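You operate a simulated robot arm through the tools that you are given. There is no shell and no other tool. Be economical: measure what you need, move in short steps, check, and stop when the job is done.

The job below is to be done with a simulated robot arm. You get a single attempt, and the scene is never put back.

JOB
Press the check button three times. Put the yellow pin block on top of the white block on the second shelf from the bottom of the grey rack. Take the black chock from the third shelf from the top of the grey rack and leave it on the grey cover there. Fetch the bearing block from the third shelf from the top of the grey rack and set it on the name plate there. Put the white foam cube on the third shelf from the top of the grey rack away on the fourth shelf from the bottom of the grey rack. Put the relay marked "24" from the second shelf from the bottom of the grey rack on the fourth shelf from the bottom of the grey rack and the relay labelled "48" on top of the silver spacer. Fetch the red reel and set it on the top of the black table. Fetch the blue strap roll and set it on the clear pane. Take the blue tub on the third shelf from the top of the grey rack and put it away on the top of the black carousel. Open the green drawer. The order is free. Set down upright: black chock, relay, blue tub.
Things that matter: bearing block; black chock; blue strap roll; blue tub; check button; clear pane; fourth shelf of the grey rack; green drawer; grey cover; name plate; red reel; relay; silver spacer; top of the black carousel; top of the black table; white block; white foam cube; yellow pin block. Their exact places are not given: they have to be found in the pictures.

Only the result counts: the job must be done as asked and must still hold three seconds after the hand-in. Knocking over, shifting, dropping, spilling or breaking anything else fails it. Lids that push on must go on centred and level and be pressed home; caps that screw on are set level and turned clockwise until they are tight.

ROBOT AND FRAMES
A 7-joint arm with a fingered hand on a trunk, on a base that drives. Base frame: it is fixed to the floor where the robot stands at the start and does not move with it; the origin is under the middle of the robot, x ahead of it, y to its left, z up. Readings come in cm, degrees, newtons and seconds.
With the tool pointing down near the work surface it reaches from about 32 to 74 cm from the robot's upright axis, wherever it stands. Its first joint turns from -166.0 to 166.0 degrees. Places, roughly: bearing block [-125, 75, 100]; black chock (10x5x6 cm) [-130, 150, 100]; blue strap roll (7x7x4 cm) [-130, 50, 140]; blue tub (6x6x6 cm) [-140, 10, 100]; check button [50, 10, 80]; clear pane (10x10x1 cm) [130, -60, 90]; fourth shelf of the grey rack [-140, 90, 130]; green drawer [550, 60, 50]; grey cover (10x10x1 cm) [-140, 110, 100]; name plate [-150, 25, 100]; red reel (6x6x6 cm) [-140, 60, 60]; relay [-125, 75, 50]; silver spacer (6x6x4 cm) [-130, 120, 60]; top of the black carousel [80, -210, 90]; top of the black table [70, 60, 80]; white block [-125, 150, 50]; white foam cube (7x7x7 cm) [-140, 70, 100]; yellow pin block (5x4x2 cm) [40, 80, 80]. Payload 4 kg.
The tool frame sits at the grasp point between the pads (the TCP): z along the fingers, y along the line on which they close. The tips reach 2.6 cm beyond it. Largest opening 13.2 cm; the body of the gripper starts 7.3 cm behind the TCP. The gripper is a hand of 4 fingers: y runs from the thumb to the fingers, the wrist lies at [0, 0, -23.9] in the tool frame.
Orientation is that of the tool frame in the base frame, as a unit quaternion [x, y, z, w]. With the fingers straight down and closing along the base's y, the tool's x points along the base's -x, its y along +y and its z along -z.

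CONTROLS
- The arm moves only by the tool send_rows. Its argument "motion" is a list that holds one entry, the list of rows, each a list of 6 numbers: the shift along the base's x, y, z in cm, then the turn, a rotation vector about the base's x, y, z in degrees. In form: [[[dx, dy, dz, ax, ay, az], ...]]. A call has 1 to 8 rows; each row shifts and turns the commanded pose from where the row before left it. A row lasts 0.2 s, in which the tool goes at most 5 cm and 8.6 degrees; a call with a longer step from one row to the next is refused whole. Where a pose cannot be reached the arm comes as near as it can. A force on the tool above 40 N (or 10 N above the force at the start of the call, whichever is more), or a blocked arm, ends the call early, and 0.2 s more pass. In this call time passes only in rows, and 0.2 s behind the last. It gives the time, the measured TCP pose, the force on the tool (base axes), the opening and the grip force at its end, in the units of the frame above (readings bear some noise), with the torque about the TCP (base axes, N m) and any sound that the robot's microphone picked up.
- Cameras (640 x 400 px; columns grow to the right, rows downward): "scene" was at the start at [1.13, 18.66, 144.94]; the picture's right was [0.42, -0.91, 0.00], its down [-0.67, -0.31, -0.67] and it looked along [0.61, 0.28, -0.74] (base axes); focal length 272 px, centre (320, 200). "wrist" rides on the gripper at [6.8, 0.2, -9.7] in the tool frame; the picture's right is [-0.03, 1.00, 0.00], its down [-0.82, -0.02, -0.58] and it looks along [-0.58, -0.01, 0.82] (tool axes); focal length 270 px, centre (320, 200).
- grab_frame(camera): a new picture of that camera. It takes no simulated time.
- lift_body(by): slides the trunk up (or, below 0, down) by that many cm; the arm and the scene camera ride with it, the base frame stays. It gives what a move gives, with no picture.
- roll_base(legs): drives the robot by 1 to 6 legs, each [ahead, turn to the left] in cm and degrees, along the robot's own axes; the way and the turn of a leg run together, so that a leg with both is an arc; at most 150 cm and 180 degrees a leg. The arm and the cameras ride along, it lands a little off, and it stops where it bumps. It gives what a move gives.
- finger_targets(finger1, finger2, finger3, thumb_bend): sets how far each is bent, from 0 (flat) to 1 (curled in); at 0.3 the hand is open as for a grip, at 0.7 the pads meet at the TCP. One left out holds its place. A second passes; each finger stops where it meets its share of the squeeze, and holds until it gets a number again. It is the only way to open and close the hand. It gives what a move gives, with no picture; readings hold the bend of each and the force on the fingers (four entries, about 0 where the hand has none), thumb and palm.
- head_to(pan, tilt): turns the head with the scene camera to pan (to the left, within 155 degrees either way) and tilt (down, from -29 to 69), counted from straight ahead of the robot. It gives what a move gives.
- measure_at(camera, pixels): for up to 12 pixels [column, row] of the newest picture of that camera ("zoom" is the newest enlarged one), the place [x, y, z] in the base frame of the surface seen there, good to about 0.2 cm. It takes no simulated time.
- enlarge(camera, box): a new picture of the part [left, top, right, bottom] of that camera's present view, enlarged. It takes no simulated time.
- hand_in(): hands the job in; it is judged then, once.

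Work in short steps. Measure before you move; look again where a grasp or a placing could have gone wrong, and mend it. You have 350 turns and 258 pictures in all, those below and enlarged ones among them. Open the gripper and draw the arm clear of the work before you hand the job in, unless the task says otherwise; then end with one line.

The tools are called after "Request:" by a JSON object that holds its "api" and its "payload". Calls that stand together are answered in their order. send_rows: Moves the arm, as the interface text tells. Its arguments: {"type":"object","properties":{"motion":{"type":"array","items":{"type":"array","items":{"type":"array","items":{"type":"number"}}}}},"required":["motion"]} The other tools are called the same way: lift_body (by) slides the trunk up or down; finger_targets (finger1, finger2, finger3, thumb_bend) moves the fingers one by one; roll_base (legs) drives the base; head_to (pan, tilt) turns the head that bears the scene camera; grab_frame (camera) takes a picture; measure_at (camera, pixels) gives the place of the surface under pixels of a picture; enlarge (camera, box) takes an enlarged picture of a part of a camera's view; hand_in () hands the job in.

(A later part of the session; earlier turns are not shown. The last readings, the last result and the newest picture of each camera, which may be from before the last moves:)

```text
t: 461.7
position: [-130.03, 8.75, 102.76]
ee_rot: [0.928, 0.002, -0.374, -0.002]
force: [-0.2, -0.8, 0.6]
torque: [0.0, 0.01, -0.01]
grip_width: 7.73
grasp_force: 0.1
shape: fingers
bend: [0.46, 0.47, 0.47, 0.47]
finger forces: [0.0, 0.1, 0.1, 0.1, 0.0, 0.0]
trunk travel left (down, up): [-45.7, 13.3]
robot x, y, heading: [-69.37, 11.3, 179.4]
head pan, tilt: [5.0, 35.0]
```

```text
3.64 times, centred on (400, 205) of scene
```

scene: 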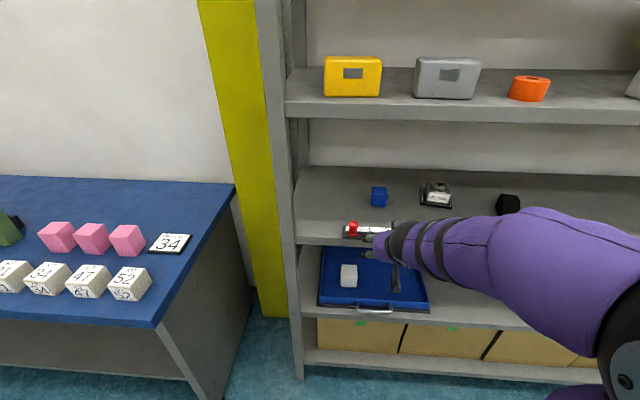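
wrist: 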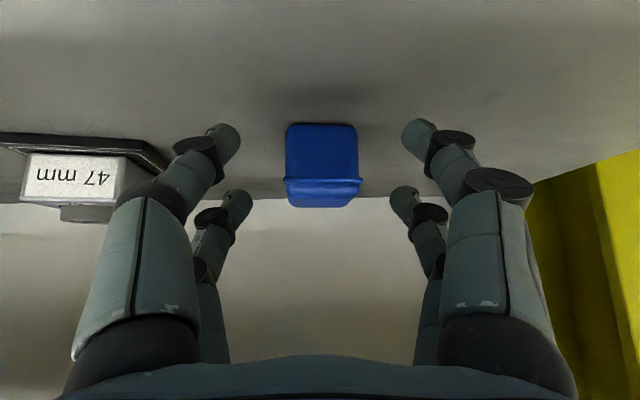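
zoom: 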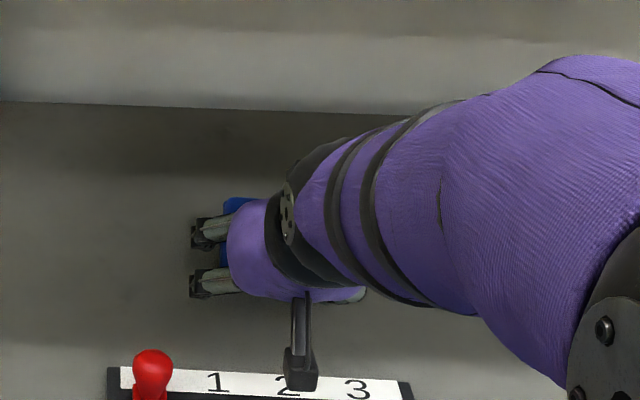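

Centred. I advance 8.4 cm and lower 2.4 cm, then close all fingers in two stages.

Request:
{"api": "send_rows", "payload": {"motion": [[[-3, 0, 0, 0, 0, 0], [-3, 0, 0, 0, 0, 0], [-2.2, 0, -0.8, 0, 0, 0], [0, 0, -1, 0, 0, 0], [0, 0, -0.6, 0, 0, 0], [0, 0, 0, 0, 0, 0]]]}}

Request:
{"api": "finger_targets", "payload": {"finger1": 0.53, "finger2": 0.53, "finger3": 0.53, "thumb_bend": 0.53}}

Request:
{"api": "finger_targets", "payload": {"finger1": 0.61, "finger2": 0.61, "finger3": 0.61, "thumb_bend": 0.61}}

Request:
{"api": "grab_frame", "payload": {"camera": "wrist"}}

```text
t: 463.1
position: [-138.4, 8.63, 100.29]
ee_rot: [0.928, 0.004, -0.374, -0.002]
force: [-0.6, 0.1, 0.6]
torque: [0.03, -0.02, 0.04]
grip_width: 7.72
grasp_force: 0.1
shape: fingers
bend: [0.46, 0.47, 0.47, 0.47]
finger forces: [0.0, 0.1, 0.1, 0.0, 0.0, 0.1]
trunk travel left (down, up): [-45.7, 13.3]
robot x, y, heading: [-69.43, 11.24, 179.6]
head pan, tilt: [5.0, 35.0]
```

```text
t: 464.1
position: [-138.31, 8.61, 100.27]
ee_rot: [0.928, 0.004, -0.372, -0.002]
force: [-0.8, 0.3, 0.2]
torque: [-0.02, -0.04, -0.01]
grip_width: 5.64
grasp_force: 0.0
shape: fingers
bend: [0.53, 0.53, 0.53, 0.53]
finger forces: [0.1, 0.0, 0.1, 0.0, 0.1, 0.1]
trunk travel left (down, up): [-45.7, 13.3]
robot x, y, heading: [-69.17, 11.64, 179.6]
head pan, tilt: [5.0, 35.0]
```

```text
t: 465.1
position: [-138.4, 8.7, 100.14]
ee_rot: [0.928, 0.004, -0.373, -0.001]
force: [0.6, 0.4, 0.3]
torque: [-0.05, -0.03, -0.01]
grip_width: 4.89
grasp_force: 8.1
shape: fingers
bend: [0.55, 0.56, 0.57, 0.58]
finger forces: [5.0, 3.2, 2.8, 0.0, 5.7, 0.0]
trunk travel left (down, up): [-45.7, 13.3]
robot x, y, heading: [-69.54, 11.32, 179.6]
head pan, tilt: [5.0, 35.0]
```

```text
67 pictures are left
```

wrist: 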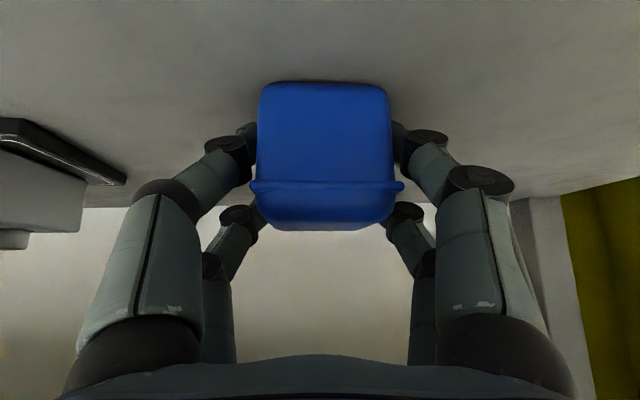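

Gripped. I lift 3 cm and withdraw with the base, straight back over the ruler.

Request:
{"api": "send_rows", "payload": {"motion": [[[0, 0, 1, 0, 0, 0], [0, 0, 1.5, 0, 0, 0], [0, 0, 1.5, 0, 0, 0], [0, 0, 0, 0, 0, 0]]]}}

Request:
{"api": "roll_base", "payload": {"legs": [[-45, 0]]}}

Request:
{"api": "grab_frame", "payload": {"camera": "wrist"}}

Request:
{"api": "grab_frame", "payload": {"camera": "scene"}}

```text
t: 466.1
position: [-138.57, 8.79, 104.25]
ee_rot: [0.928, 0.003, -0.373, -0.003]
force: [-0.1, -0.7, -0.2]
torque: [-0.02, 0.0, -0.02]
grip_width: 4.88
grasp_force: 7.8
shape: fingers
bend: [0.55, 0.57, 0.58, 0.58]
finger forces: [5.1, 2.8, 2.4, 0.0, 5.6, 0.0]
trunk travel left (down, up): [-45.7, 13.3]
robot x, y, heading: [-69.24, 11.5, 179.7]
head pan, tilt: [5.0, 35.0]
```

```text
t: 468.8
position: [-93.1, 8.63, 104.34]
ee_rot: [0.928, 0.001, -0.373, -0.003]
force: [0.4, -0.1, -1.9]
torque: [0.0, 0.0, 0.0]
grip_width: 4.88
grasp_force: 8.3
shape: fingers
bend: [0.55, 0.57, 0.58, 0.58]
finger forces: [5.1, 2.8, 2.4, 0.0, 5.6, 0.0]
trunk travel left (down, up): [-45.7, 13.3]
robot x, y, heading: [-23.9, 11.04, 179.0]
head pan, tilt: [5.0, 35.0]
```

```text
66 pictures are left
```

wrist: 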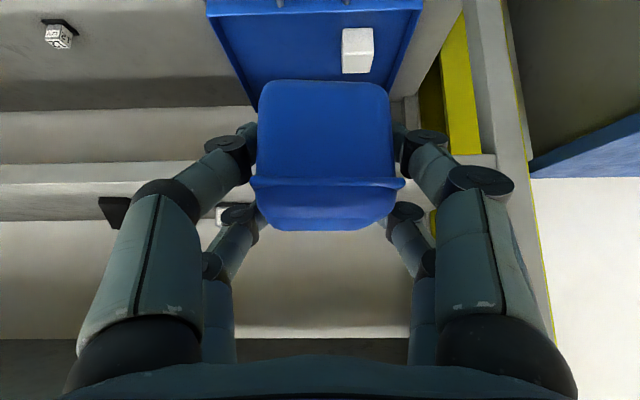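

```text
65 pictures are left
```

scene: 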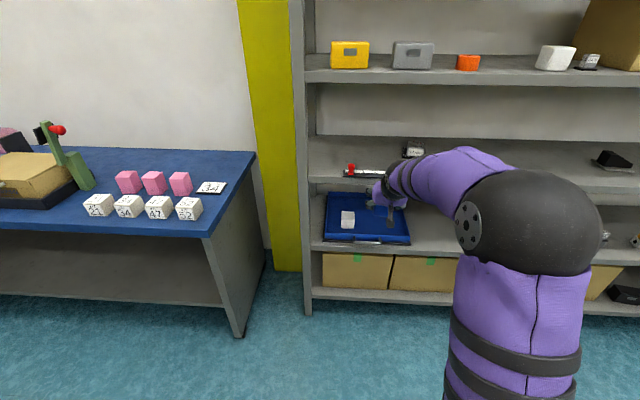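

The tub is held upright. I retract the arm a bit, drive down the free floor to y≈-120, and look for the carousel.

Request:
{"api": "send_rows", "payload": {"motion": [[[4, 0, 0, 0, 0, 0], [4, 0, 0, 0, 0, 0], [4, 0, 0, 0, 0, 0], [2, 0, 0, 0, 0, 0]]]}}

Request:
{"api": "roll_base", "payload": {"legs": [[0, 91], [130, 0]]}}

Request:
{"api": "head_to", "payload": {"pan": 35, "tilt": 20}}

Request:
{"api": "grab_frame", "payload": {"camera": "scene"}}

```text
t: 469.8
position: [-79.04, 8.68, 104.25]
ee_rot: [0.927, 0.002, -0.374, -0.002]
force: [0.2, -0.1, -1.4]
torque: [0.02, -0.01, -0.02]
grip_width: 4.89
grasp_force: 7.4
shape: fingers
bend: [0.55, 0.57, 0.58, 0.58]
finger forces: [5.1, 2.8, 2.4, 0.1, 5.7, 0.1]
trunk travel left (down, up): [-45.7, 13.3]
robot x, y, heading: [-23.9, 11.06, 179.2]
head pan, tilt: [5.0, 35.0]
```

```text
t: 480.7
position: [-25.75, -177.38, 104.33]
ee_rot: [0.661, 0.652, -0.267, 0.26]
force: [-0.5, 0.1, -0.4]
torque: [0.02, 0.02, 0.0]
grip_width: 4.87
grasp_force: 7.7
shape: fingers
bend: [0.55, 0.57, 0.58, 0.58]
finger forces: [5.2, 2.7, 2.3, 0.1, 5.7, 0.1]
trunk travel left (down, up): [-45.7, 13.3]
robot x, y, heading: [-27.39, -122.06, -91.8]
head pan, tilt: [5.0, 35.0]
```

```text
t: 481.7
position: [-25.81, -177.31, 104.36]
ee_rot: [0.661, 0.651, -0.268, 0.26]
force: [0.3, -0.3, -1.1]
torque: [0.02, 0.04, 0.02]
grip_width: 4.85
grasp_force: 7.6
shape: fingers
bend: [0.55, 0.57, 0.58, 0.58]
finger forces: [5.0, 2.6, 2.2, 0.0, 5.5, 0.0]
trunk travel left (down, up): [-45.7, 13.3]
robot x, y, heading: [-27.37, -122.21, -91.6]
head pan, tilt: [35.0, 20.0]
```

```text
64 pictures are left
```

scene: 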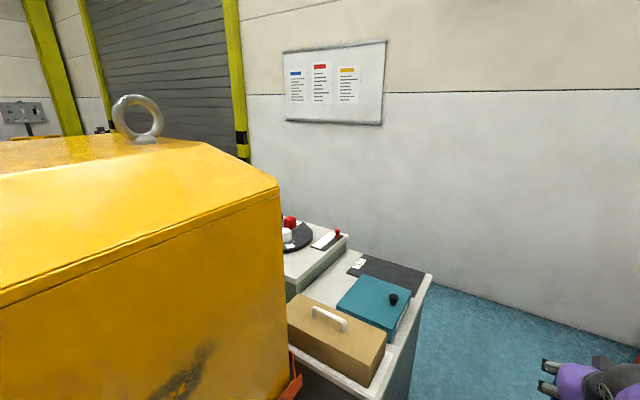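

The black round carousel shows at (295,235) behind the machine. I measure it and the cabinets.

Request:
{"api": "measure_at", "payload": {"camera": "scene", "pixels": [[300, 240], [310, 235], [288, 222], [287, 236], [330, 240], [380, 275], [430, 280], [300, 280], [395, 345], [460, 290], [550, 300], [400, 180]]}}

Request:
{"api": "enlarge", "payload": {"camera": "scene", "box": [270, 200, 450, 400]}}

```text
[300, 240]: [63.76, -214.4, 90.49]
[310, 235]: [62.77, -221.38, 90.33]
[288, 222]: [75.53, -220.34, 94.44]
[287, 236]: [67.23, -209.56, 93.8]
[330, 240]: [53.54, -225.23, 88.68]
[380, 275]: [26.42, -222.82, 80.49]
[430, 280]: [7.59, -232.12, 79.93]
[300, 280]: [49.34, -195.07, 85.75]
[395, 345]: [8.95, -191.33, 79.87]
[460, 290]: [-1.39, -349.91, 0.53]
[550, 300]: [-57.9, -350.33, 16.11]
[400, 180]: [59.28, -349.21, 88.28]
```

```text
2.00 times, centred on (360, 300) of scene
```

zoom: 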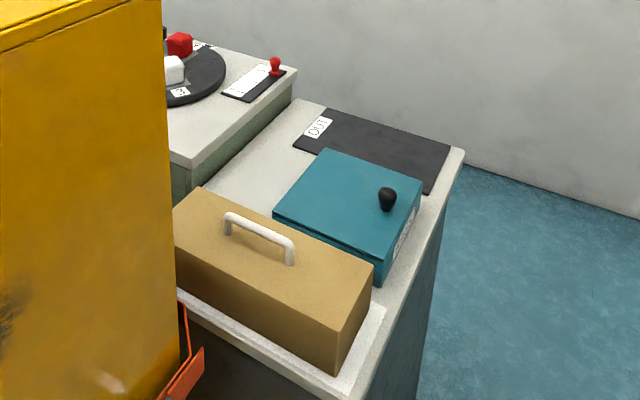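

I drive on past the cabinets to y≈-284, then turn to face +x and look along the wall side.

Request:
{"api": "roll_base", "payload": {"legs": [[0, 1.5], [150, 0], [10, 0], [0, 90]]}}

Request:
{"api": "head_to", "payload": {"pan": 20, "tilt": 20}}

Request:
{"api": "grab_frame", "payload": {"camera": "scene"}}

```text
t: 494.3
position: [30.76, -275.12, 104.31]
ee_rot: [-0.017, 0.928, 0.003, 0.373]
force: [-0.2, -0.2, -0.8]
torque: [0.01, -0.03, 0.0]
grip_width: 4.87
grasp_force: 7.6
shape: fingers
bend: [0.55, 0.57, 0.58, 0.58]
finger forces: [5.0, 2.7, 2.2, 0.0, 5.5, 0.0]
trunk travel left (down, up): [-45.7, 13.3]
robot x, y, heading: [-24.0, -279.72, 1.3]
head pan, tilt: [35.0, 20.0]
```

```text
t: 495.1
position: [30.96, -275.2, 104.26]
ee_rot: [-0.017, 0.928, 0.004, 0.373]
force: [0.5, 0.1, -1.7]
torque: [-0.03, 0.0, 0.01]
grip_width: 4.9
grasp_force: 8.0
shape: fingers
bend: [0.55, 0.57, 0.58, 0.58]
finger forces: [5.0, 2.6, 2.2, 0.1, 5.6, 0.0]
trunk travel left (down, up): [-45.7, 13.3]
robot x, y, heading: [-24.03, -279.69, 1.3]
head pan, tilt: [20.0, 20.0]
```

```text
62 pictures are left
```

scene: 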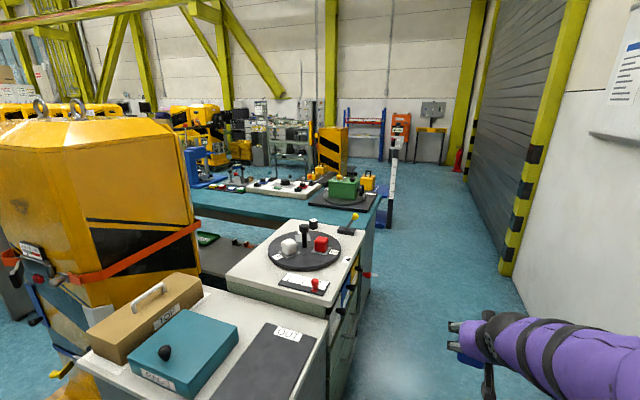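

The carousel is visible at (304,248). I zoom and measure its free areas.

Request:
{"api": "enlarge", "payload": {"camera": "scene", "box": [240, 205, 380, 305]}}

Request:
{"api": "measure_at", "payload": {"camera": "zoom", "pixels": [[130, 210], [455, 190], [290, 135], [290, 305], [290, 250], [225, 190], [365, 180], [290, 180], [240, 260], [370, 250], [200, 270], [385, 290]]}}

```text
4.00 times, centred on (310, 255) of scene
```

zoom: 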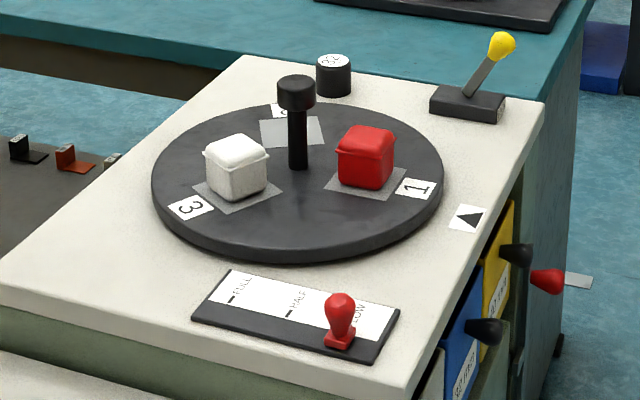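

```text
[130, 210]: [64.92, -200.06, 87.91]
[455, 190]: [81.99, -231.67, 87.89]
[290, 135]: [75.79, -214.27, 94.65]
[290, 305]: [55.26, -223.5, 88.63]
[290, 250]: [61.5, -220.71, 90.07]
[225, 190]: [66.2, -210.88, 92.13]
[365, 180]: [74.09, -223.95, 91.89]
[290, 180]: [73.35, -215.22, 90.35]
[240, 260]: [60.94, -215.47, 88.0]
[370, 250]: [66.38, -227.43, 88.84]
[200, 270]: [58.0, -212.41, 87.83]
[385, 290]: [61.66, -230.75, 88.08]
```

Pads 1 and 3 are taken; pad 2 on the far side is empty. I measure pad 2 and the neighbours.

Request:
{"api": "measure_at", "payload": {"camera": "zoom", "pixels": [[270, 130], [318, 125], [270, 143], [318, 140], [320, 118], [262, 122], [280, 112], [333, 65], [298, 85], [355, 135], [240, 140], [470, 100]]}}

```text
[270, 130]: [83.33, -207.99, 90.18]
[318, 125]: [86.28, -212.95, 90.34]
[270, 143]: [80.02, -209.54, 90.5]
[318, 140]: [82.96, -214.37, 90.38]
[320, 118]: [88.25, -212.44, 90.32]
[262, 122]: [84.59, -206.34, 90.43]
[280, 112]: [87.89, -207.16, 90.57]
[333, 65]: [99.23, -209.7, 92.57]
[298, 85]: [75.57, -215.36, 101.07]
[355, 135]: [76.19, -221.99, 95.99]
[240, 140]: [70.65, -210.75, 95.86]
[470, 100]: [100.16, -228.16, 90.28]
```

Pad 2 centre ≈(83.7,-210.7), disc z 90.3, knob at (76,-215). I'll approach from the south-east. First I measure the green box and bench end near my turning path.

Request:
{"api": "measure_at", "payload": {"camera": "scene", "pixels": [[345, 185], [345, 178], [370, 205], [380, 200], [358, 218], [385, 180], [362, 235], [350, 330], [375, 275], [430, 260], [393, 150]]}}

Request:
{"api": "lift_body", "payload": {"by": 13}}

```text
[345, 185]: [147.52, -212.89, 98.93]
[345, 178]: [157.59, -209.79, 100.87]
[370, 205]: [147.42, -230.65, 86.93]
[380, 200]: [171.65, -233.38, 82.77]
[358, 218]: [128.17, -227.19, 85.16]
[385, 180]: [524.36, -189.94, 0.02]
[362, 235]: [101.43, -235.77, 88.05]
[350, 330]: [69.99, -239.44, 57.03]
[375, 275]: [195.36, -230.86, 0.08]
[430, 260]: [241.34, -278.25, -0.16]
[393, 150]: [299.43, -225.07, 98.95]
```

```text
t: 496.7
position: [30.9, -275.27, 117.21]
ee_rot: [-0.016, 0.928, 0.003, 0.373]
force: [-0.4, -0.4, -0.6]
torque: [-0.02, -0.01, 0.01]
grip_width: 4.87
grasp_force: 7.9
shape: fingers
bend: [0.55, 0.57, 0.58, 0.58]
finger forces: [5.0, 2.7, 2.1, 0.0, 5.5, 0.0]
trunk travel left (down, up): [-58.7, 0.3]
robot x, y, heading: [-23.95, -279.16, 1.2]
head pan, tilt: [20.0, 20.0]
```

Hand is now above everything nearby. I drive along to (103,-283) and turn to face the carousel.

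Request:
{"api": "roll_base", "payload": {"legs": [[0, -3], [127, 0], [0, 104]]}}

Request:
{"api": "head_to", "payload": {"pan": 0, "tilt": 40}}

Request:
{"api": "grab_frame", "payload": {"camera": "scene"}}

```text
t: 508.2
position: [87.48, -227.75, 117.29]
ee_rot: [0.725, -0.58, -0.289, -0.236]
force: [0.2, -0.1, -0.3]
torque: [-0.03, 0.02, 0.0]
grip_width: 4.86
grasp_force: 7.9
shape: fingers
bend: [0.55, 0.57, 0.58, 0.58]
finger forces: [5.0, 2.7, 2.1, 0.0, 5.5, 0.0]
trunk travel left (down, up): [-58.7, 0.3]
robot x, y, heading: [101.85, -281.35, 102.0]
head pan, tilt: [20.0, 20.0]
```

```text
t: 509.0
position: [87.56, -227.79, 117.2]
ee_rot: [0.725, -0.579, -0.289, -0.235]
force: [-0.2, 1.1, -0.5]
torque: [-0.02, 0.02, -0.02]
grip_width: 4.9
grasp_force: 7.9
shape: fingers
bend: [0.55, 0.57, 0.58, 0.58]
finger forces: [5.0, 2.7, 2.2, 0.0, 5.5, 0.0]
trunk travel left (down, up): [-58.7, 0.3]
robot x, y, heading: [101.85, -281.28, 102.0]
head pan, tilt: [0.0, 40.0]
```

```text
60 pictures are left
```

scene: 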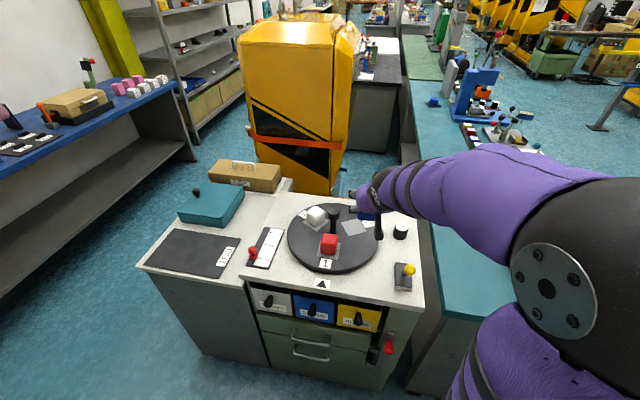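

I measure pad 2 and the knob from this better view.

Request:
{"api": "enlarge", "payload": {"camera": "scene", "box": [280, 185, 420, 290]}}

Request:
{"api": "measure_at", "payload": {"camera": "zoom", "pixels": [[280, 175], [370, 160], [315, 228], [415, 200], [345, 190], [240, 130], [222, 250], [170, 130], [550, 200], [565, 390]]}}

```text
3.81 times, centred on (350, 238) of scene
```

zoom: 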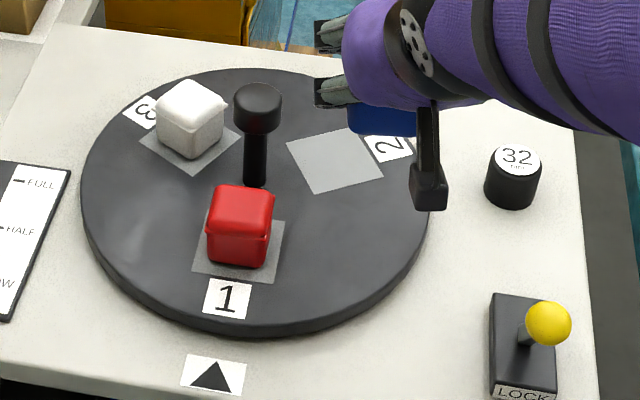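

```text
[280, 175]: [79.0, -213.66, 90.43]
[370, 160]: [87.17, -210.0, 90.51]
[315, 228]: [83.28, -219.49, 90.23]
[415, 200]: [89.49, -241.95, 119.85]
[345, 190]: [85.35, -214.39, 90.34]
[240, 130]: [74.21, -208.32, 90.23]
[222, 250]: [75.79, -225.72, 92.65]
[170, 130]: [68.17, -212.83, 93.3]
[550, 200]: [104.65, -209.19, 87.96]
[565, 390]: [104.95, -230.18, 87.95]
```

Request:
{"api": "measure_at", "payload": {"camera": "zoom", "pixels": [[335, 160], [289, 146], [353, 130], [381, 176], [314, 191], [255, 180], [258, 115], [262, 95]]}}

```text
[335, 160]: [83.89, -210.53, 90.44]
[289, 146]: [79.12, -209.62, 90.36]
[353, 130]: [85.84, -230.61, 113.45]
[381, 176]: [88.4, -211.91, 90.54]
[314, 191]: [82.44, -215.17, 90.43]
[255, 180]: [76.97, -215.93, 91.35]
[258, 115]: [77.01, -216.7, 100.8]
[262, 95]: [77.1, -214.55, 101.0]
```

Pad 2 centre (83.9,-210.6). I move above it at this height, turning +15° so the palm clears the knob.

Request:
{"api": "send_rows", "payload": {"motion": [[[-0.7, 3.4, 0, 0, 0, 3], [-0.7, 3.4, 0, 0, 0, 3], [-0.7, 3.4, 0, 0, 0, 3], [-0.7, 3.4, 0, 0, 0, 3], [-0.6, 3.7, 0, 0, 0, 3], [0, 0, -3, 0, 0, 0]]]}}

Request:
{"api": "enlarge", "payload": {"camera": "scene", "box": [280, 150, 440, 270]}}

Request:
{"api": "grab_frame", "payload": {"camera": "wrist"}}

```text
t: 510.4
position: [84.24, -210.47, 114.23]
ee_rot: [0.794, -0.48, -0.318, -0.196]
force: [0.0, -0.2, 0.1]
torque: [-0.01, 0.02, -0.03]
grip_width: 4.86
grasp_force: 7.4
shape: fingers
bend: [0.55, 0.57, 0.58, 0.58]
finger forces: [5.0, 2.6, 2.1, 0.1, 5.4, 0.0]
trunk travel left (down, up): [-58.7, 0.3]
robot x, y, heading: [101.67, -280.93, 101.9]
head pan, tilt: [0.0, 40.0]
```

```text
3.33 times, centred on (360, 210) of scene
```

zoom: 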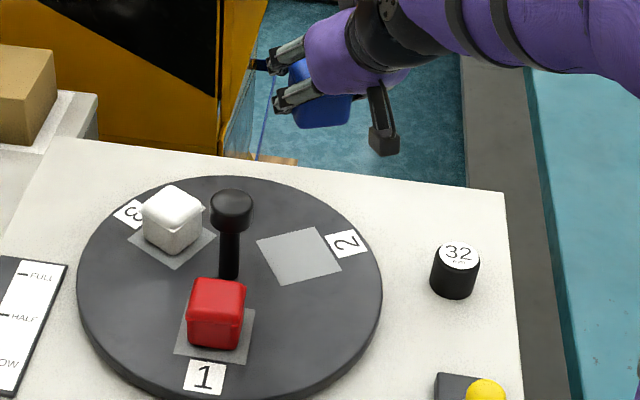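

```text
57 pictures are left
```

wrist: 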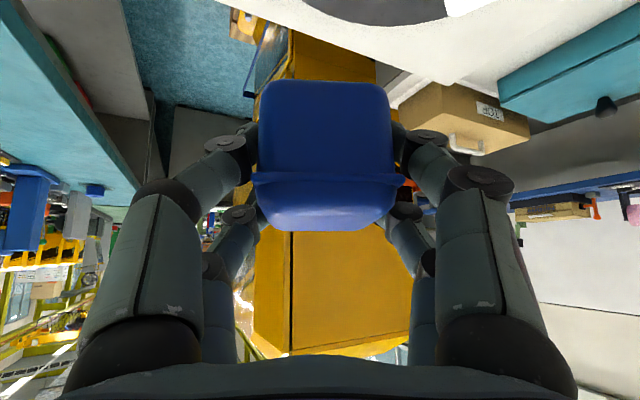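

I measure the tub's pose in hand before lowering.

Request:
{"api": "measure_at", "payload": {"camera": "wrist", "pixels": [[327, 95], [327, 130], [327, 165], [270, 130], [385, 130], [327, 84], [327, 205]]}}

Request:
{"api": "send_rows", "payload": {"motion": [[[0, 0, -3, 0, 0, 0], [0, 0, -3, 0, 0, 0], [0, 0, -3, 0, 0, 0], [0, 0, -3, 0, 0, 0], [0, 0, -2.5, 0, 0, 0], [0, 0, 0, 0, 0, 0]]]}}

Request:
{"api": "enlarge", "payload": {"camera": "scene", "box": [280, 150, 440, 270]}}

Request:
{"api": "grab_frame", "payload": {"camera": "wrist"}}

```text
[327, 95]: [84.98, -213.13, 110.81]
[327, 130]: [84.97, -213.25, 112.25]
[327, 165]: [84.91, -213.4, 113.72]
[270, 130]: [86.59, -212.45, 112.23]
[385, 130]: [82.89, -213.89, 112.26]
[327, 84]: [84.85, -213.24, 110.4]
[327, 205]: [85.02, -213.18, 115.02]
```

```text
t: 511.8
position: [84.03, -210.33, 99.72]
ee_rot: [0.794, -0.48, -0.317, -0.196]
force: [0.4, -0.5, -0.9]
torque: [0.02, 0.01, 0.0]
grip_width: 4.87
grasp_force: 7.8
shape: fingers
bend: [0.55, 0.57, 0.58, 0.58]
finger forces: [4.9, 2.7, 2.1, 0.0, 5.6, 0.0]
trunk travel left (down, up): [-58.7, 0.3]
robot x, y, heading: [101.99, -281.15, 101.9]
head pan, tilt: [0.0, 40.0]
```

```text
3.33 times, centred on (360, 210) of scene
```

zoom: 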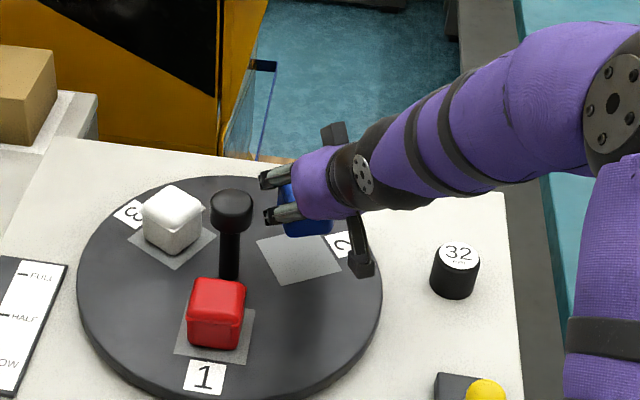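

```text
55 pictures are left
```

wrist: 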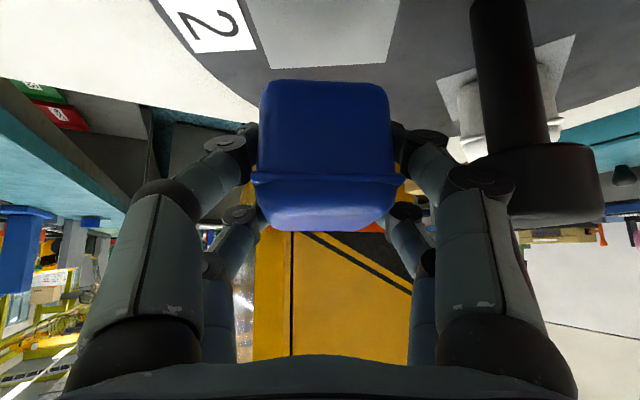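

Tub is level, centre (83.6,-210.9); the knob clears by over 1 cm. I shift 0.3 cm and lower.

Request:
{"api": "send_rows", "payload": {"motion": [[[0.3, 0.3, -1.5, 0, 0, 0], [0, 0, -1.5, 0, 0, 0], [0, 0, -1.3, 0, 0, 0], [0, 0, -0.3, 0, 0, 0], [0, 0, 0, 0, 0, 0]]]}}

Request:
{"api": "send_rows", "payload": {"motion": [[[0, 0, -0.25, 0, 0, 0], [0, 0, 0, 0, 0, 0]]]}}

Request:
{"api": "send_rows", "payload": {"motion": [[[0, 0, -0.2, 0, 0, 0], [0, 0, 0, 0, 0, 0]]]}}

```text
t: 513.0
position: [84.39, -210.37, 94.97]
ee_rot: [0.794, -0.48, -0.317, -0.196]
force: [0.9, 0.1, -1.9]
torque: [0.02, -0.01, -0.01]
grip_width: 4.87
grasp_force: 7.6
shape: fingers
bend: [0.55, 0.57, 0.58, 0.58]
finger forces: [4.8, 2.6, 2.1, 0.0, 5.6, 0.0]
trunk travel left (down, up): [-58.7, 0.3]
robot x, y, heading: [101.99, -281.2, 102.0]
head pan, tilt: [0.0, 40.0]
```

```text
t: 513.6
position: [84.56, -210.38, 95.0]
ee_rot: [0.794, -0.48, -0.317, -0.195]
force: [0.5, 0.6, -0.7]
torque: [0.01, 0.01, 0.01]
grip_width: 4.86
grasp_force: 8.1
shape: fingers
bend: [0.55, 0.57, 0.58, 0.58]
finger forces: [4.9, 2.7, 2.1, 0.0, 5.7, 0.1]
trunk travel left (down, up): [-58.7, 0.3]
robot x, y, heading: [101.61, -280.96, 101.8]
head pan, tilt: [0.0, 40.0]
```

```text
t: 514.2
position: [84.58, -210.18, 94.71]
ee_rot: [0.794, -0.48, -0.318, -0.197]
force: [0.0, 0.1, 1.3]
torque: [-0.07, -0.05, 0.04]
grip_width: 4.86
grasp_force: 8.7
shape: fingers
bend: [0.55, 0.57, 0.58, 0.58]
finger forces: [5.2, 3.6, 3.3, 0.0, 6.2, 0.0]
trunk travel left (down, up): [-58.7, 0.3]
robot x, y, heading: [101.84, -281.38, 101.8]
head pan, tilt: [0.0, 40.0]
```

Contact. I check quickly and release.

Request:
{"api": "finger_targets", "payload": {"finger1": 0.49, "finger2": 0.49, "finger3": 0.49, "thumb_bend": 0.5}}

Request:
{"api": "enlarge", "payload": {"camera": "scene", "box": [280, 150, 440, 270]}}

Request:
{"api": "grab_frame", "payload": {"camera": "wrist"}}

```text
t: 515.2
position: [84.48, -210.29, 94.79]
ee_rot: [0.794, -0.48, -0.317, -0.195]
force: [-0.8, -0.5, -0.3]
torque: [0.01, 0.02, -0.02]
grip_width: 6.69
grasp_force: 0.1
shape: fingers
bend: [0.49, 0.49, 0.49, 0.5]
finger forces: [0.1, 0.0, 0.1, 0.0, 0.1, 0.1]
trunk travel left (down, up): [-58.7, 0.3]
robot x, y, heading: [101.88, -281.13, 101.9]
head pan, tilt: [0.0, 40.0]
```

```text
3.33 times, centred on (360, 210) of scene
```

zoom: 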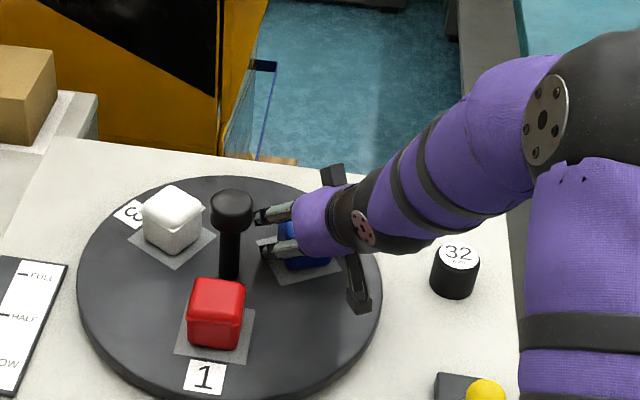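

```text
53 pictures are left
```

wrist: 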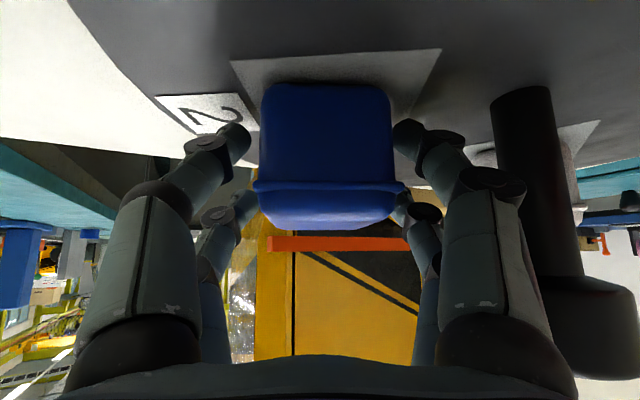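

Free and upright on pad 2. I rise straight up and retract.

Request:
{"api": "send_rows", "payload": {"motion": [[[0, 0, 2, 0, 0, 0], [0, 0, 3, 0, 0, 0], [0, 0, 4, 0, 0, 0], [0, 0, 4, 0, 0, 0], [0, 0, 4, 0, 0, 0], [0, 0, 4, 0, 0, 0]]]}}

Request:
{"api": "send_rows", "payload": {"motion": [[[1, -4, 0, 0, 0, -3], [1, -4, 0, 0, 0, -3], [1, -4, 0, 0, 0, -3], [1, -4, 0, 0, 0, -3], [0, -4, 0, 0, 0, -3]]]}}

Request:
{"api": "enlarge", "payload": {"camera": "scene", "box": [280, 150, 440, 270]}}

```text
t: 516.6
position: [84.78, -210.26, 115.75]
ee_rot: [0.794, -0.48, -0.316, -0.197]
force: [0.1, 0.2, 0.2]
torque: [0.0, 0.01, -0.02]
grip_width: 6.73
grasp_force: 0.0
shape: fingers
bend: [0.49, 0.49, 0.49, 0.5]
finger forces: [0.0, 0.0, 0.0, 0.0, 0.0, 0.0]
trunk travel left (down, up): [-58.7, 0.3]
robot x, y, heading: [101.92, -281.09, 102.0]
head pan, tilt: [0.0, 40.0]
```

```text
t: 517.8
position: [88.4, -230.41, 115.78]
ee_rot: [0.724, -0.58, -0.289, -0.237]
force: [-0.4, -0.8, 0.7]
torque: [-0.03, -0.01, 0.02]
grip_width: 6.7
grasp_force: 0.0
shape: fingers
bend: [0.49, 0.49, 0.49, 0.5]
finger forces: [0.0, 0.0, 0.0, 0.0, 0.1, 0.0]
trunk travel left (down, up): [-58.7, 0.3]
robot x, y, heading: [102.05, -280.98, 102.0]
head pan, tilt: [0.0, 40.0]
```

```text
3.33 times, centred on (360, 210) of scene
```

zoom: 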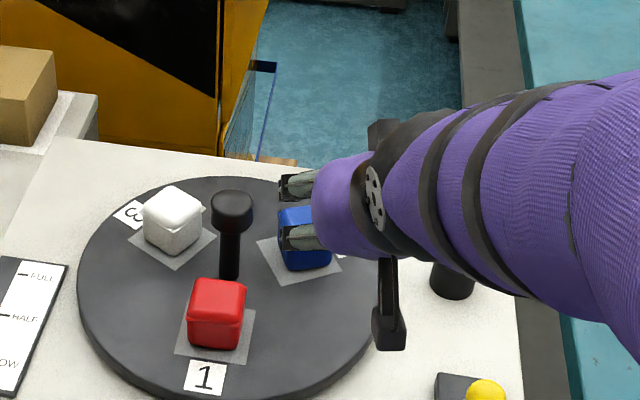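

The tub is well placed. Last item: the green drawer near (550,60). I drive east along the free floor and look.

Request:
{"api": "roll_base", "payload": {"legs": [[-8, 0], [0, -101], [150, 0]]}}

Request:
{"api": "head_to", "payload": {"pan": 45, "tilt": 12}}

Request:
{"api": "grab_frame", "payload": {"camera": "scene"}}

```text
t: 530.4
position: [303.29, -275.32, 115.68]
ee_rot: [-0.033, 0.927, 0.01, 0.373]
force: [0.3, 0.7, 0.1]
torque: [-0.02, 0.0, 0.03]
grip_width: 6.71
grasp_force: 0.1
shape: fingers
bend: [0.49, 0.49, 0.49, 0.5]
finger forces: [0.0, 0.0, 0.0, 0.0, 0.1, 0.0]
trunk travel left (down, up): [-58.7, 0.3]
robot x, y, heading: [250.92, -280.94, 3.0]
head pan, tilt: [0.0, 40.0]
```

```text
t: 531.6
position: [303.14, -275.23, 115.68]
ee_rot: [-0.032, 0.927, 0.009, 0.373]
force: [-0.7, 0.1, -1.0]
torque: [-0.02, 0.0, 0.01]
grip_width: 6.74
grasp_force: 0.0
shape: fingers
bend: [0.49, 0.49, 0.49, 0.5]
finger forces: [0.0, 0.0, 0.0, 0.1, 0.1, 0.1]
trunk travel left (down, up): [-58.7, 0.3]
robot x, y, heading: [250.59, -281.07, 3.1]
head pan, tilt: [45.0, 12.0]
```

```text
51 pictures are left
```

scene: 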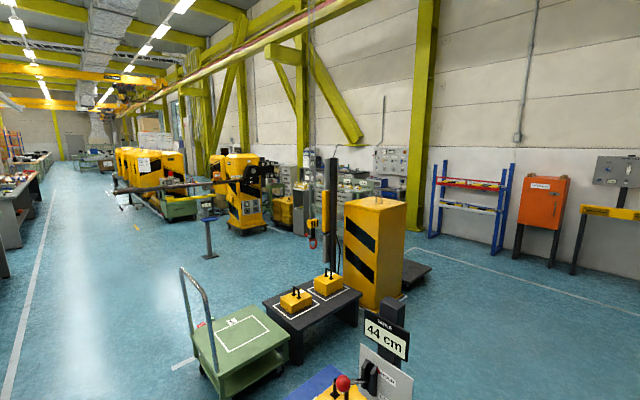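

I zoom toward the centre, where (550,60) should lie.

Request:
{"api": "enlarge", "payload": {"camera": "scene", "box": [220, 130, 440, 260]}}

Request:
{"api": "measure_at", "payload": {"camera": "zoom", "pixels": [[200, 200], [260, 170], [330, 200], [300, 200], [370, 170], [230, 220], [420, 330], [160, 180], [440, 180], [540, 250]]}}

```text
2.91 times, centred on (330, 195) of scene
```

zoom: 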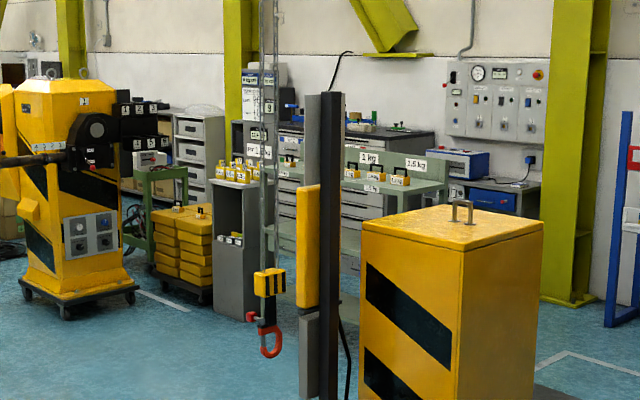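

```text
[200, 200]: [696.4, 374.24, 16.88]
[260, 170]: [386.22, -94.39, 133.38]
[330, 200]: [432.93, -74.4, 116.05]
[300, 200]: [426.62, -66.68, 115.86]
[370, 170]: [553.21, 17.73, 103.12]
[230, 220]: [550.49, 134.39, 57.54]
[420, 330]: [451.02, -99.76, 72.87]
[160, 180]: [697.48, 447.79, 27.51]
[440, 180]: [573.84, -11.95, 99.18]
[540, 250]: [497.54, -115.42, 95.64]
```

I measure obstacles and floor on the way: cart, low table, lifting post, and open floor points.

Request:
{"api": "measure_at", "payload": {"camera": "scene", "pixels": [[200, 365], [215, 325], [290, 350], [240, 310], [150, 300], [120, 220], [180, 240], [230, 270], [210, 255], [300, 330], [345, 335], [60, 300]]}}

Request:
{"api": "measure_at", "payload": {"camera": "scene", "pixels": [[240, 225], [285, 215], [245, 240], [310, 250], [330, 260], [380, 300], [280, 240], [190, 215], [270, 260], [300, 225], [150, 250], [345, 170]]}}

```text
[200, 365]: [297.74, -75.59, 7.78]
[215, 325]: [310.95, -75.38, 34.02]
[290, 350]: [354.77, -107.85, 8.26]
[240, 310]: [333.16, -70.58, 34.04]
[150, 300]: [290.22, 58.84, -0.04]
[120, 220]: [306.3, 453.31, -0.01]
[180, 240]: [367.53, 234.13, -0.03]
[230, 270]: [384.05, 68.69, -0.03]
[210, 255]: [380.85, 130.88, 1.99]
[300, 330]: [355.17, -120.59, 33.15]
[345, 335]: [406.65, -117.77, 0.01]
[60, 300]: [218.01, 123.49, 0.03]
```

```text
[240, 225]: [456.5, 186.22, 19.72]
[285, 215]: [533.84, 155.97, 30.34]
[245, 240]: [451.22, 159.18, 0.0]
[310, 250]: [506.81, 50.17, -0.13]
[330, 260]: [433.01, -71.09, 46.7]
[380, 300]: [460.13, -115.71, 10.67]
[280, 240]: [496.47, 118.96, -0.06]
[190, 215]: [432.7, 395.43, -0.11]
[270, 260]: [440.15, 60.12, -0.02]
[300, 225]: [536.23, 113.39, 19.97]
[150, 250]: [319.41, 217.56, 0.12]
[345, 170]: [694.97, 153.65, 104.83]
```

The lane at x≈245 is free. I drive north to y≈58, then face +x and look at the drawers.

Request:
{"api": "roll_base", "payload": {"legs": [[0, 88], [150, 0], [150, 0], [36, 0], [0, -90]]}}

Request:
{"api": "head_to", "payload": {"pan": 0, "tilt": 12}}

Request:
{"api": "grab_frame", "payload": {"camera": "scene"}}

```text
t: 556.4
position: [309.32, 59.03, 115.69]
ee_rot: [0.007, 0.928, -0.007, 0.373]
force: [-0.2, -0.4, 0.1]
torque: [-0.04, -0.02, -0.03]
grip_width: 6.7
grasp_force: 0.1
shape: fingers
bend: [0.49, 0.49, 0.49, 0.5]
finger forces: [0.0, 0.1, 0.0, 0.0, 0.1, 0.0]
trunk travel left (down, up): [-58.7, 0.3]
robot x, y, heading: [256.66, 57.4, -1.5]
head pan, tilt: [45.0, 12.0]
```

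```text
t: 557.5
position: [309.19, 59.04, 115.59]
ee_rot: [0.006, 0.928, -0.006, 0.373]
force: [-0.1, 0.4, 0.7]
torque: [0.04, 0.04, -0.02]
grip_width: 6.73
grasp_force: 0.0
shape: fingers
bend: [0.49, 0.49, 0.49, 0.5]
finger forces: [0.0, 0.0, 0.0, 0.1, 0.0, 0.1]
trunk travel left (down, up): [-58.7, 0.3]
robot x, y, heading: [257.11, 57.65, -1.4]
head pan, tilt: [0.0, 12.0]
```

```text
49 pictures are left
```

scene: 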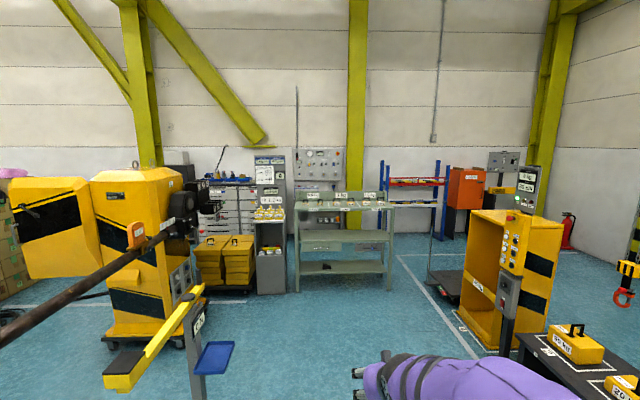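

A pale green shelf unit stands straight ahead. I zoom in for a drawer.

Request:
{"api": "enlarge", "payload": {"camera": "scene", "box": [190, 170, 410, 305]}}

Request:
{"api": "measure_at", "payload": {"camera": "zoom", "pixels": [[450, 215], [450, 280], [400, 275], [340, 200], [560, 200], [450, 110], [230, 200], [130, 200], [50, 130], [450, 330]]}}

```text
2.91 times, centred on (300, 238) of scene
```

zoom: 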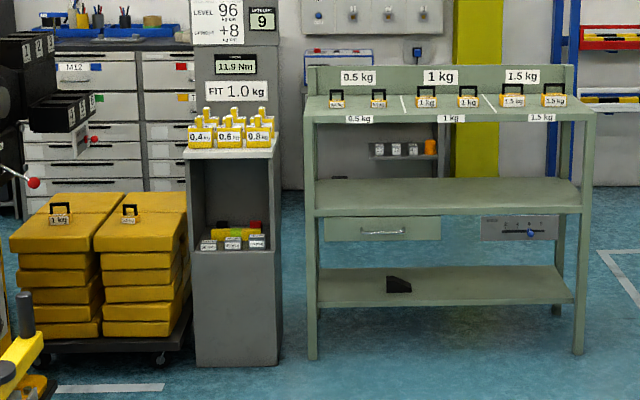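

```text
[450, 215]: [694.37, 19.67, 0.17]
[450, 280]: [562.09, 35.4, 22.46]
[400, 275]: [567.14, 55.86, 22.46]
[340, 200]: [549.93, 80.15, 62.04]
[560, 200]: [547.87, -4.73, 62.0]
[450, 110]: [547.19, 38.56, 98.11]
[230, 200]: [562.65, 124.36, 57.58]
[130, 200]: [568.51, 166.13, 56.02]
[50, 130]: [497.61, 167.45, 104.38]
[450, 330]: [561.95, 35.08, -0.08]
```

The green drawer with a silver handle is under the middle shelf at about (549,66,52). I drive nearer to measure the handle.

Request:
{"api": "roll_base", "payload": {"legs": [[0, 1.5], [150, 0], [58, 0]]}}

Request:
{"api": "lift_body", "payload": {"by": -40}}

Request:
{"api": "head_to", "payload": {"pan": 5, "tilt": 30}}

Request:
{"api": "grab_frame", "payload": {"camera": "scene"}}

```text
t: 568.1
position: [516.14, 63.22, 115.71]
ee_rot: [-0.017, 0.928, 0.003, 0.372]
force: [-0.4, 0.1, 0.4]
torque: [0.0, 0.0, 0.04]
grip_width: 6.69
grasp_force: 0.0
shape: fingers
bend: [0.49, 0.49, 0.49, 0.5]
finger forces: [0.1, 0.0, 0.1, 0.1, 0.0, 0.0]
trunk travel left (down, up): [-58.7, 0.3]
robot x, y, heading: [463.42, 59.37, 1.3]
head pan, tilt: [0.0, 12.0]
```

```text
t: 572.0
position: [516.19, 63.28, 75.76]
ee_rot: [-0.017, 0.928, 0.004, 0.372]
force: [0.2, 0.5, 0.5]
torque: [0.01, -0.02, 0.03]
grip_width: 6.7
grasp_force: 0.2
shape: fingers
bend: [0.49, 0.49, 0.49, 0.5]
finger forces: [0.1, 0.0, 0.0, 0.1, 0.1, 0.1]
trunk travel left (down, up): [-18.7, 40.3]
robot x, y, heading: [463.43, 59.52, 1.8]
head pan, tilt: [0.0, 12.0]
```

```text
t: 572.8
position: [516.13, 63.33, 75.64]
ee_rot: [-0.017, 0.928, 0.004, 0.373]
force: [-0.6, 0.6, 0.0]
torque: [0.02, 0.02, -0.04]
grip_width: 6.73
grasp_force: 0.1
shape: fingers
bend: [0.49, 0.49, 0.49, 0.5]
finger forces: [0.1, 0.0, 0.0, 0.0, 0.0, 0.0]
trunk travel left (down, up): [-18.7, 40.3]
robot x, y, heading: [463.45, 59.34, 1.0]
head pan, tilt: [5.0, 30.0]
```

```text
47 pictures are left
```

scene: 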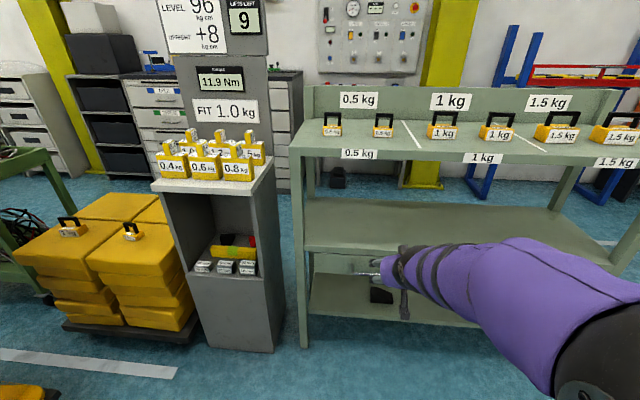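

The hand hides the handle. I lower the trunk and roll the hand 90° about its axis while moving it to the side.

Request:
{"api": "lift_body", "payload": {"by": -16}}

Request:
{"api": "send_rows", "payload": {"motion": [[[-1, -2.5, 1, 5.9, 0, -6.1], [-1, -2.5, 1, 5.9, 0, -6.1], [-1, -2.5, 1, 5.9, 0, -6.1], [-1, -2.5, 1, 5.9, 0, -6.1], [0, -2.5, 1, 5.9, 0, -6.1], [0, -2.5, 1, 5.9, 0, -6.1], [0, -2, 0, 5.9, 0, -6.1], [0, -2, 0, 5.9, 0, -6.1]]]}}

Request:
{"api": "grab_frame", "payload": {"camera": "scene"}}

```text
t: 574.6
position: [516.1, 63.22, 59.71]
ee_rot: [-0.017, 0.928, 0.003, 0.373]
force: [0.3, 0.0, -0.3]
torque: [0.02, -0.01, -0.02]
grip_width: 6.7
grasp_force: 0.1
shape: fingers
bend: [0.49, 0.49, 0.49, 0.5]
finger forces: [0.0, 0.1, 0.0, 0.0, 0.1, 0.0]
trunk travel left (down, up): [-2.7, 56.3]
robot x, y, heading: [464.09, 59.66, 1.3]
head pan, tilt: [5.0, 30.0]
```

```text
t: 576.4
position: [512.1, 44.46, 65.67]
ee_rot: [0.505, 0.774, 0.213, 0.317]
force: [-0.4, -1.1, -0.2]
torque: [-0.01, -0.03, 0.01]
grip_width: 6.71
grasp_force: 0.1
shape: fingers
bend: [0.49, 0.49, 0.49, 0.5]
finger forces: [0.0, 0.0, 0.0, 0.0, 0.1, 0.0]
trunk travel left (down, up): [-2.7, 56.3]
robot x, y, heading: [463.65, 59.64, 1.1]
head pan, tilt: [5.0, 30.0]
```

```text
46 pictures are left
```

scene: 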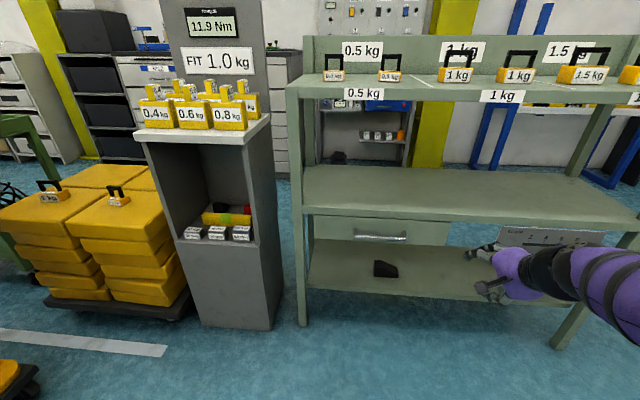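

Now the drawer and handle are visible at (380,235). I zoom and measure.

Request:
{"api": "enlarge", "payload": {"camera": "scene", "box": [305, 200, 465, 280]}}

Request:
{"api": "measure_at", "payload": {"camera": "zoom", "pixels": [[300, 147], [230, 143], [380, 153], [200, 141], [410, 150], [300, 125], [300, 170], [100, 100], [500, 120], [300, 60], [300, 155], [40, 140]]}}

```text
4.00 times, centred on (385, 240) of scene
```

zoom: 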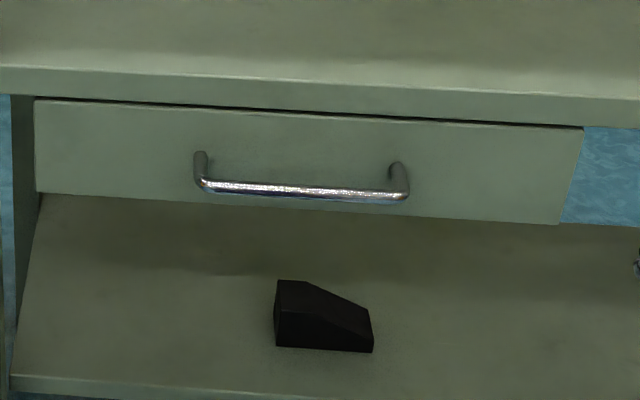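

```text
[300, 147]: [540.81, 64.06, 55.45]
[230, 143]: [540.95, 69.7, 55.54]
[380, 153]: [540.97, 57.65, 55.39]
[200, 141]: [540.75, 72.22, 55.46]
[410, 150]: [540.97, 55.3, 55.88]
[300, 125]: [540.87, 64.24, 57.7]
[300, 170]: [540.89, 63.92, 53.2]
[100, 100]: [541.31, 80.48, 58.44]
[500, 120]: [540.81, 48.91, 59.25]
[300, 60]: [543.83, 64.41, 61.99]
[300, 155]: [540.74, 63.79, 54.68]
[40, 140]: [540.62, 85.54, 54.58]
```

Request:
{"api": "measure_at", "payload": {"camera": "zoom", "pixels": [[300, 189], [250, 187], [350, 193], [215, 185], [395, 195], [300, 192], [200, 165], [300, 208], [300, 90], [300, 100], [325, 320]]}}

```text
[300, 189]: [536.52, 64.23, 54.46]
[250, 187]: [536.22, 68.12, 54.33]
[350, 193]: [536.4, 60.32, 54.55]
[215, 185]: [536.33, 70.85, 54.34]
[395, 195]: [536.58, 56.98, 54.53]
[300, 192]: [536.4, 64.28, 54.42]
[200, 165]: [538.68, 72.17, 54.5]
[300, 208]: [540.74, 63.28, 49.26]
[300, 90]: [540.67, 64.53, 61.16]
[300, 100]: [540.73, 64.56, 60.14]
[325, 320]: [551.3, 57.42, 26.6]
```

Bar: centre ≈(536.9,64,54.3), 3.5 cm clear of the drawer face. I finish the roll, narrow the hand to about 4 cm, and move to a pre-grasp point up and in front of the bar.

Request:
{"api": "finger_targets", "payload": {"finger1": 0.57, "finger2": 0.57, "finger3": 0.57, "thumb_bend": 0.57}}

Request:
{"api": "roll_base", "payload": {"legs": [[6, 0]]}}

Request:
{"api": "send_rows", "payload": {"motion": [[[0, 3, 0, 5.6, 0, -5.8], [0, 3, 0, 5.6, 0, -5.8], [0, 3.5, -1, 3.8, 0, -4], [0, 3.5, -1, 0, 0, 0], [0, 3.5, -1, 0, 0, 0], [0, 3, -1, 0, 0, 0]]]}}

Request:
{"api": "grab_frame", "payload": {"camera": "scene"}}

Request:
{"api": "grab_frame", "payload": {"camera": "wrist"}}

```text
t: 577.4
position: [512.12, 44.45, 65.62]
ee_rot: [0.503, 0.775, 0.213, 0.318]
force: [0.8, 0.0, 0.5]
torque: [0.0, 0.01, -0.03]
grip_width: 4.62
grasp_force: 0.0
shape: fingers
bend: [0.56, 0.56, 0.56, 0.56]
finger forces: [0.0, 0.0, 0.0, 0.0, 0.0, 0.1]
trunk travel left (down, up): [-2.7, 56.3]
robot x, y, heading: [463.83, 59.43, 1.2]
head pan, tilt: [5.0, 30.0]
```

```text
t: 578.4
position: [518.11, 44.66, 65.62]
ee_rot: [0.502, 0.775, 0.214, 0.317]
force: [0.3, 0.1, -0.1]
torque: [0.0, -0.03, -0.02]
grip_width: 4.62
grasp_force: 0.0
shape: fingers
bend: [0.56, 0.56, 0.56, 0.56]
finger forces: [0.0, 0.0, 0.0, 0.1, 0.1, 0.0]
trunk travel left (down, up): [-2.7, 56.3]
robot x, y, heading: [469.59, 59.73, 1.5]
head pan, tilt: [5.0, 30.0]
```

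```text
t: 579.8
position: [517.93, 64.26, 61.75]
ee_rot: [0.64, 0.665, 0.268, 0.276]
force: [0.0, 0.4, -0.4]
torque: [-0.04, 0.01, -0.01]
grip_width: 4.62
grasp_force: 0.0
shape: fingers
bend: [0.56, 0.56, 0.56, 0.56]
finger forces: [0.0, 0.0, 0.0, 0.0, 0.1, 0.0]
trunk travel left (down, up): [-2.7, 56.3]
robot x, y, heading: [469.53, 59.73, 1.8]
head pan, tilt: [5.0, 30.0]
```

```text
44 pictures are left
```

scene: 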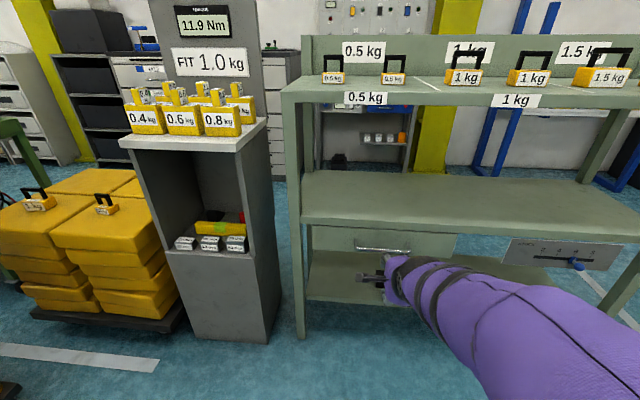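

```text
43 pictures are left
```

wrist: 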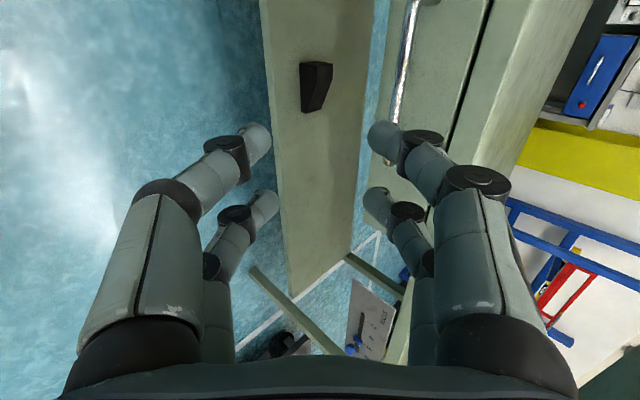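

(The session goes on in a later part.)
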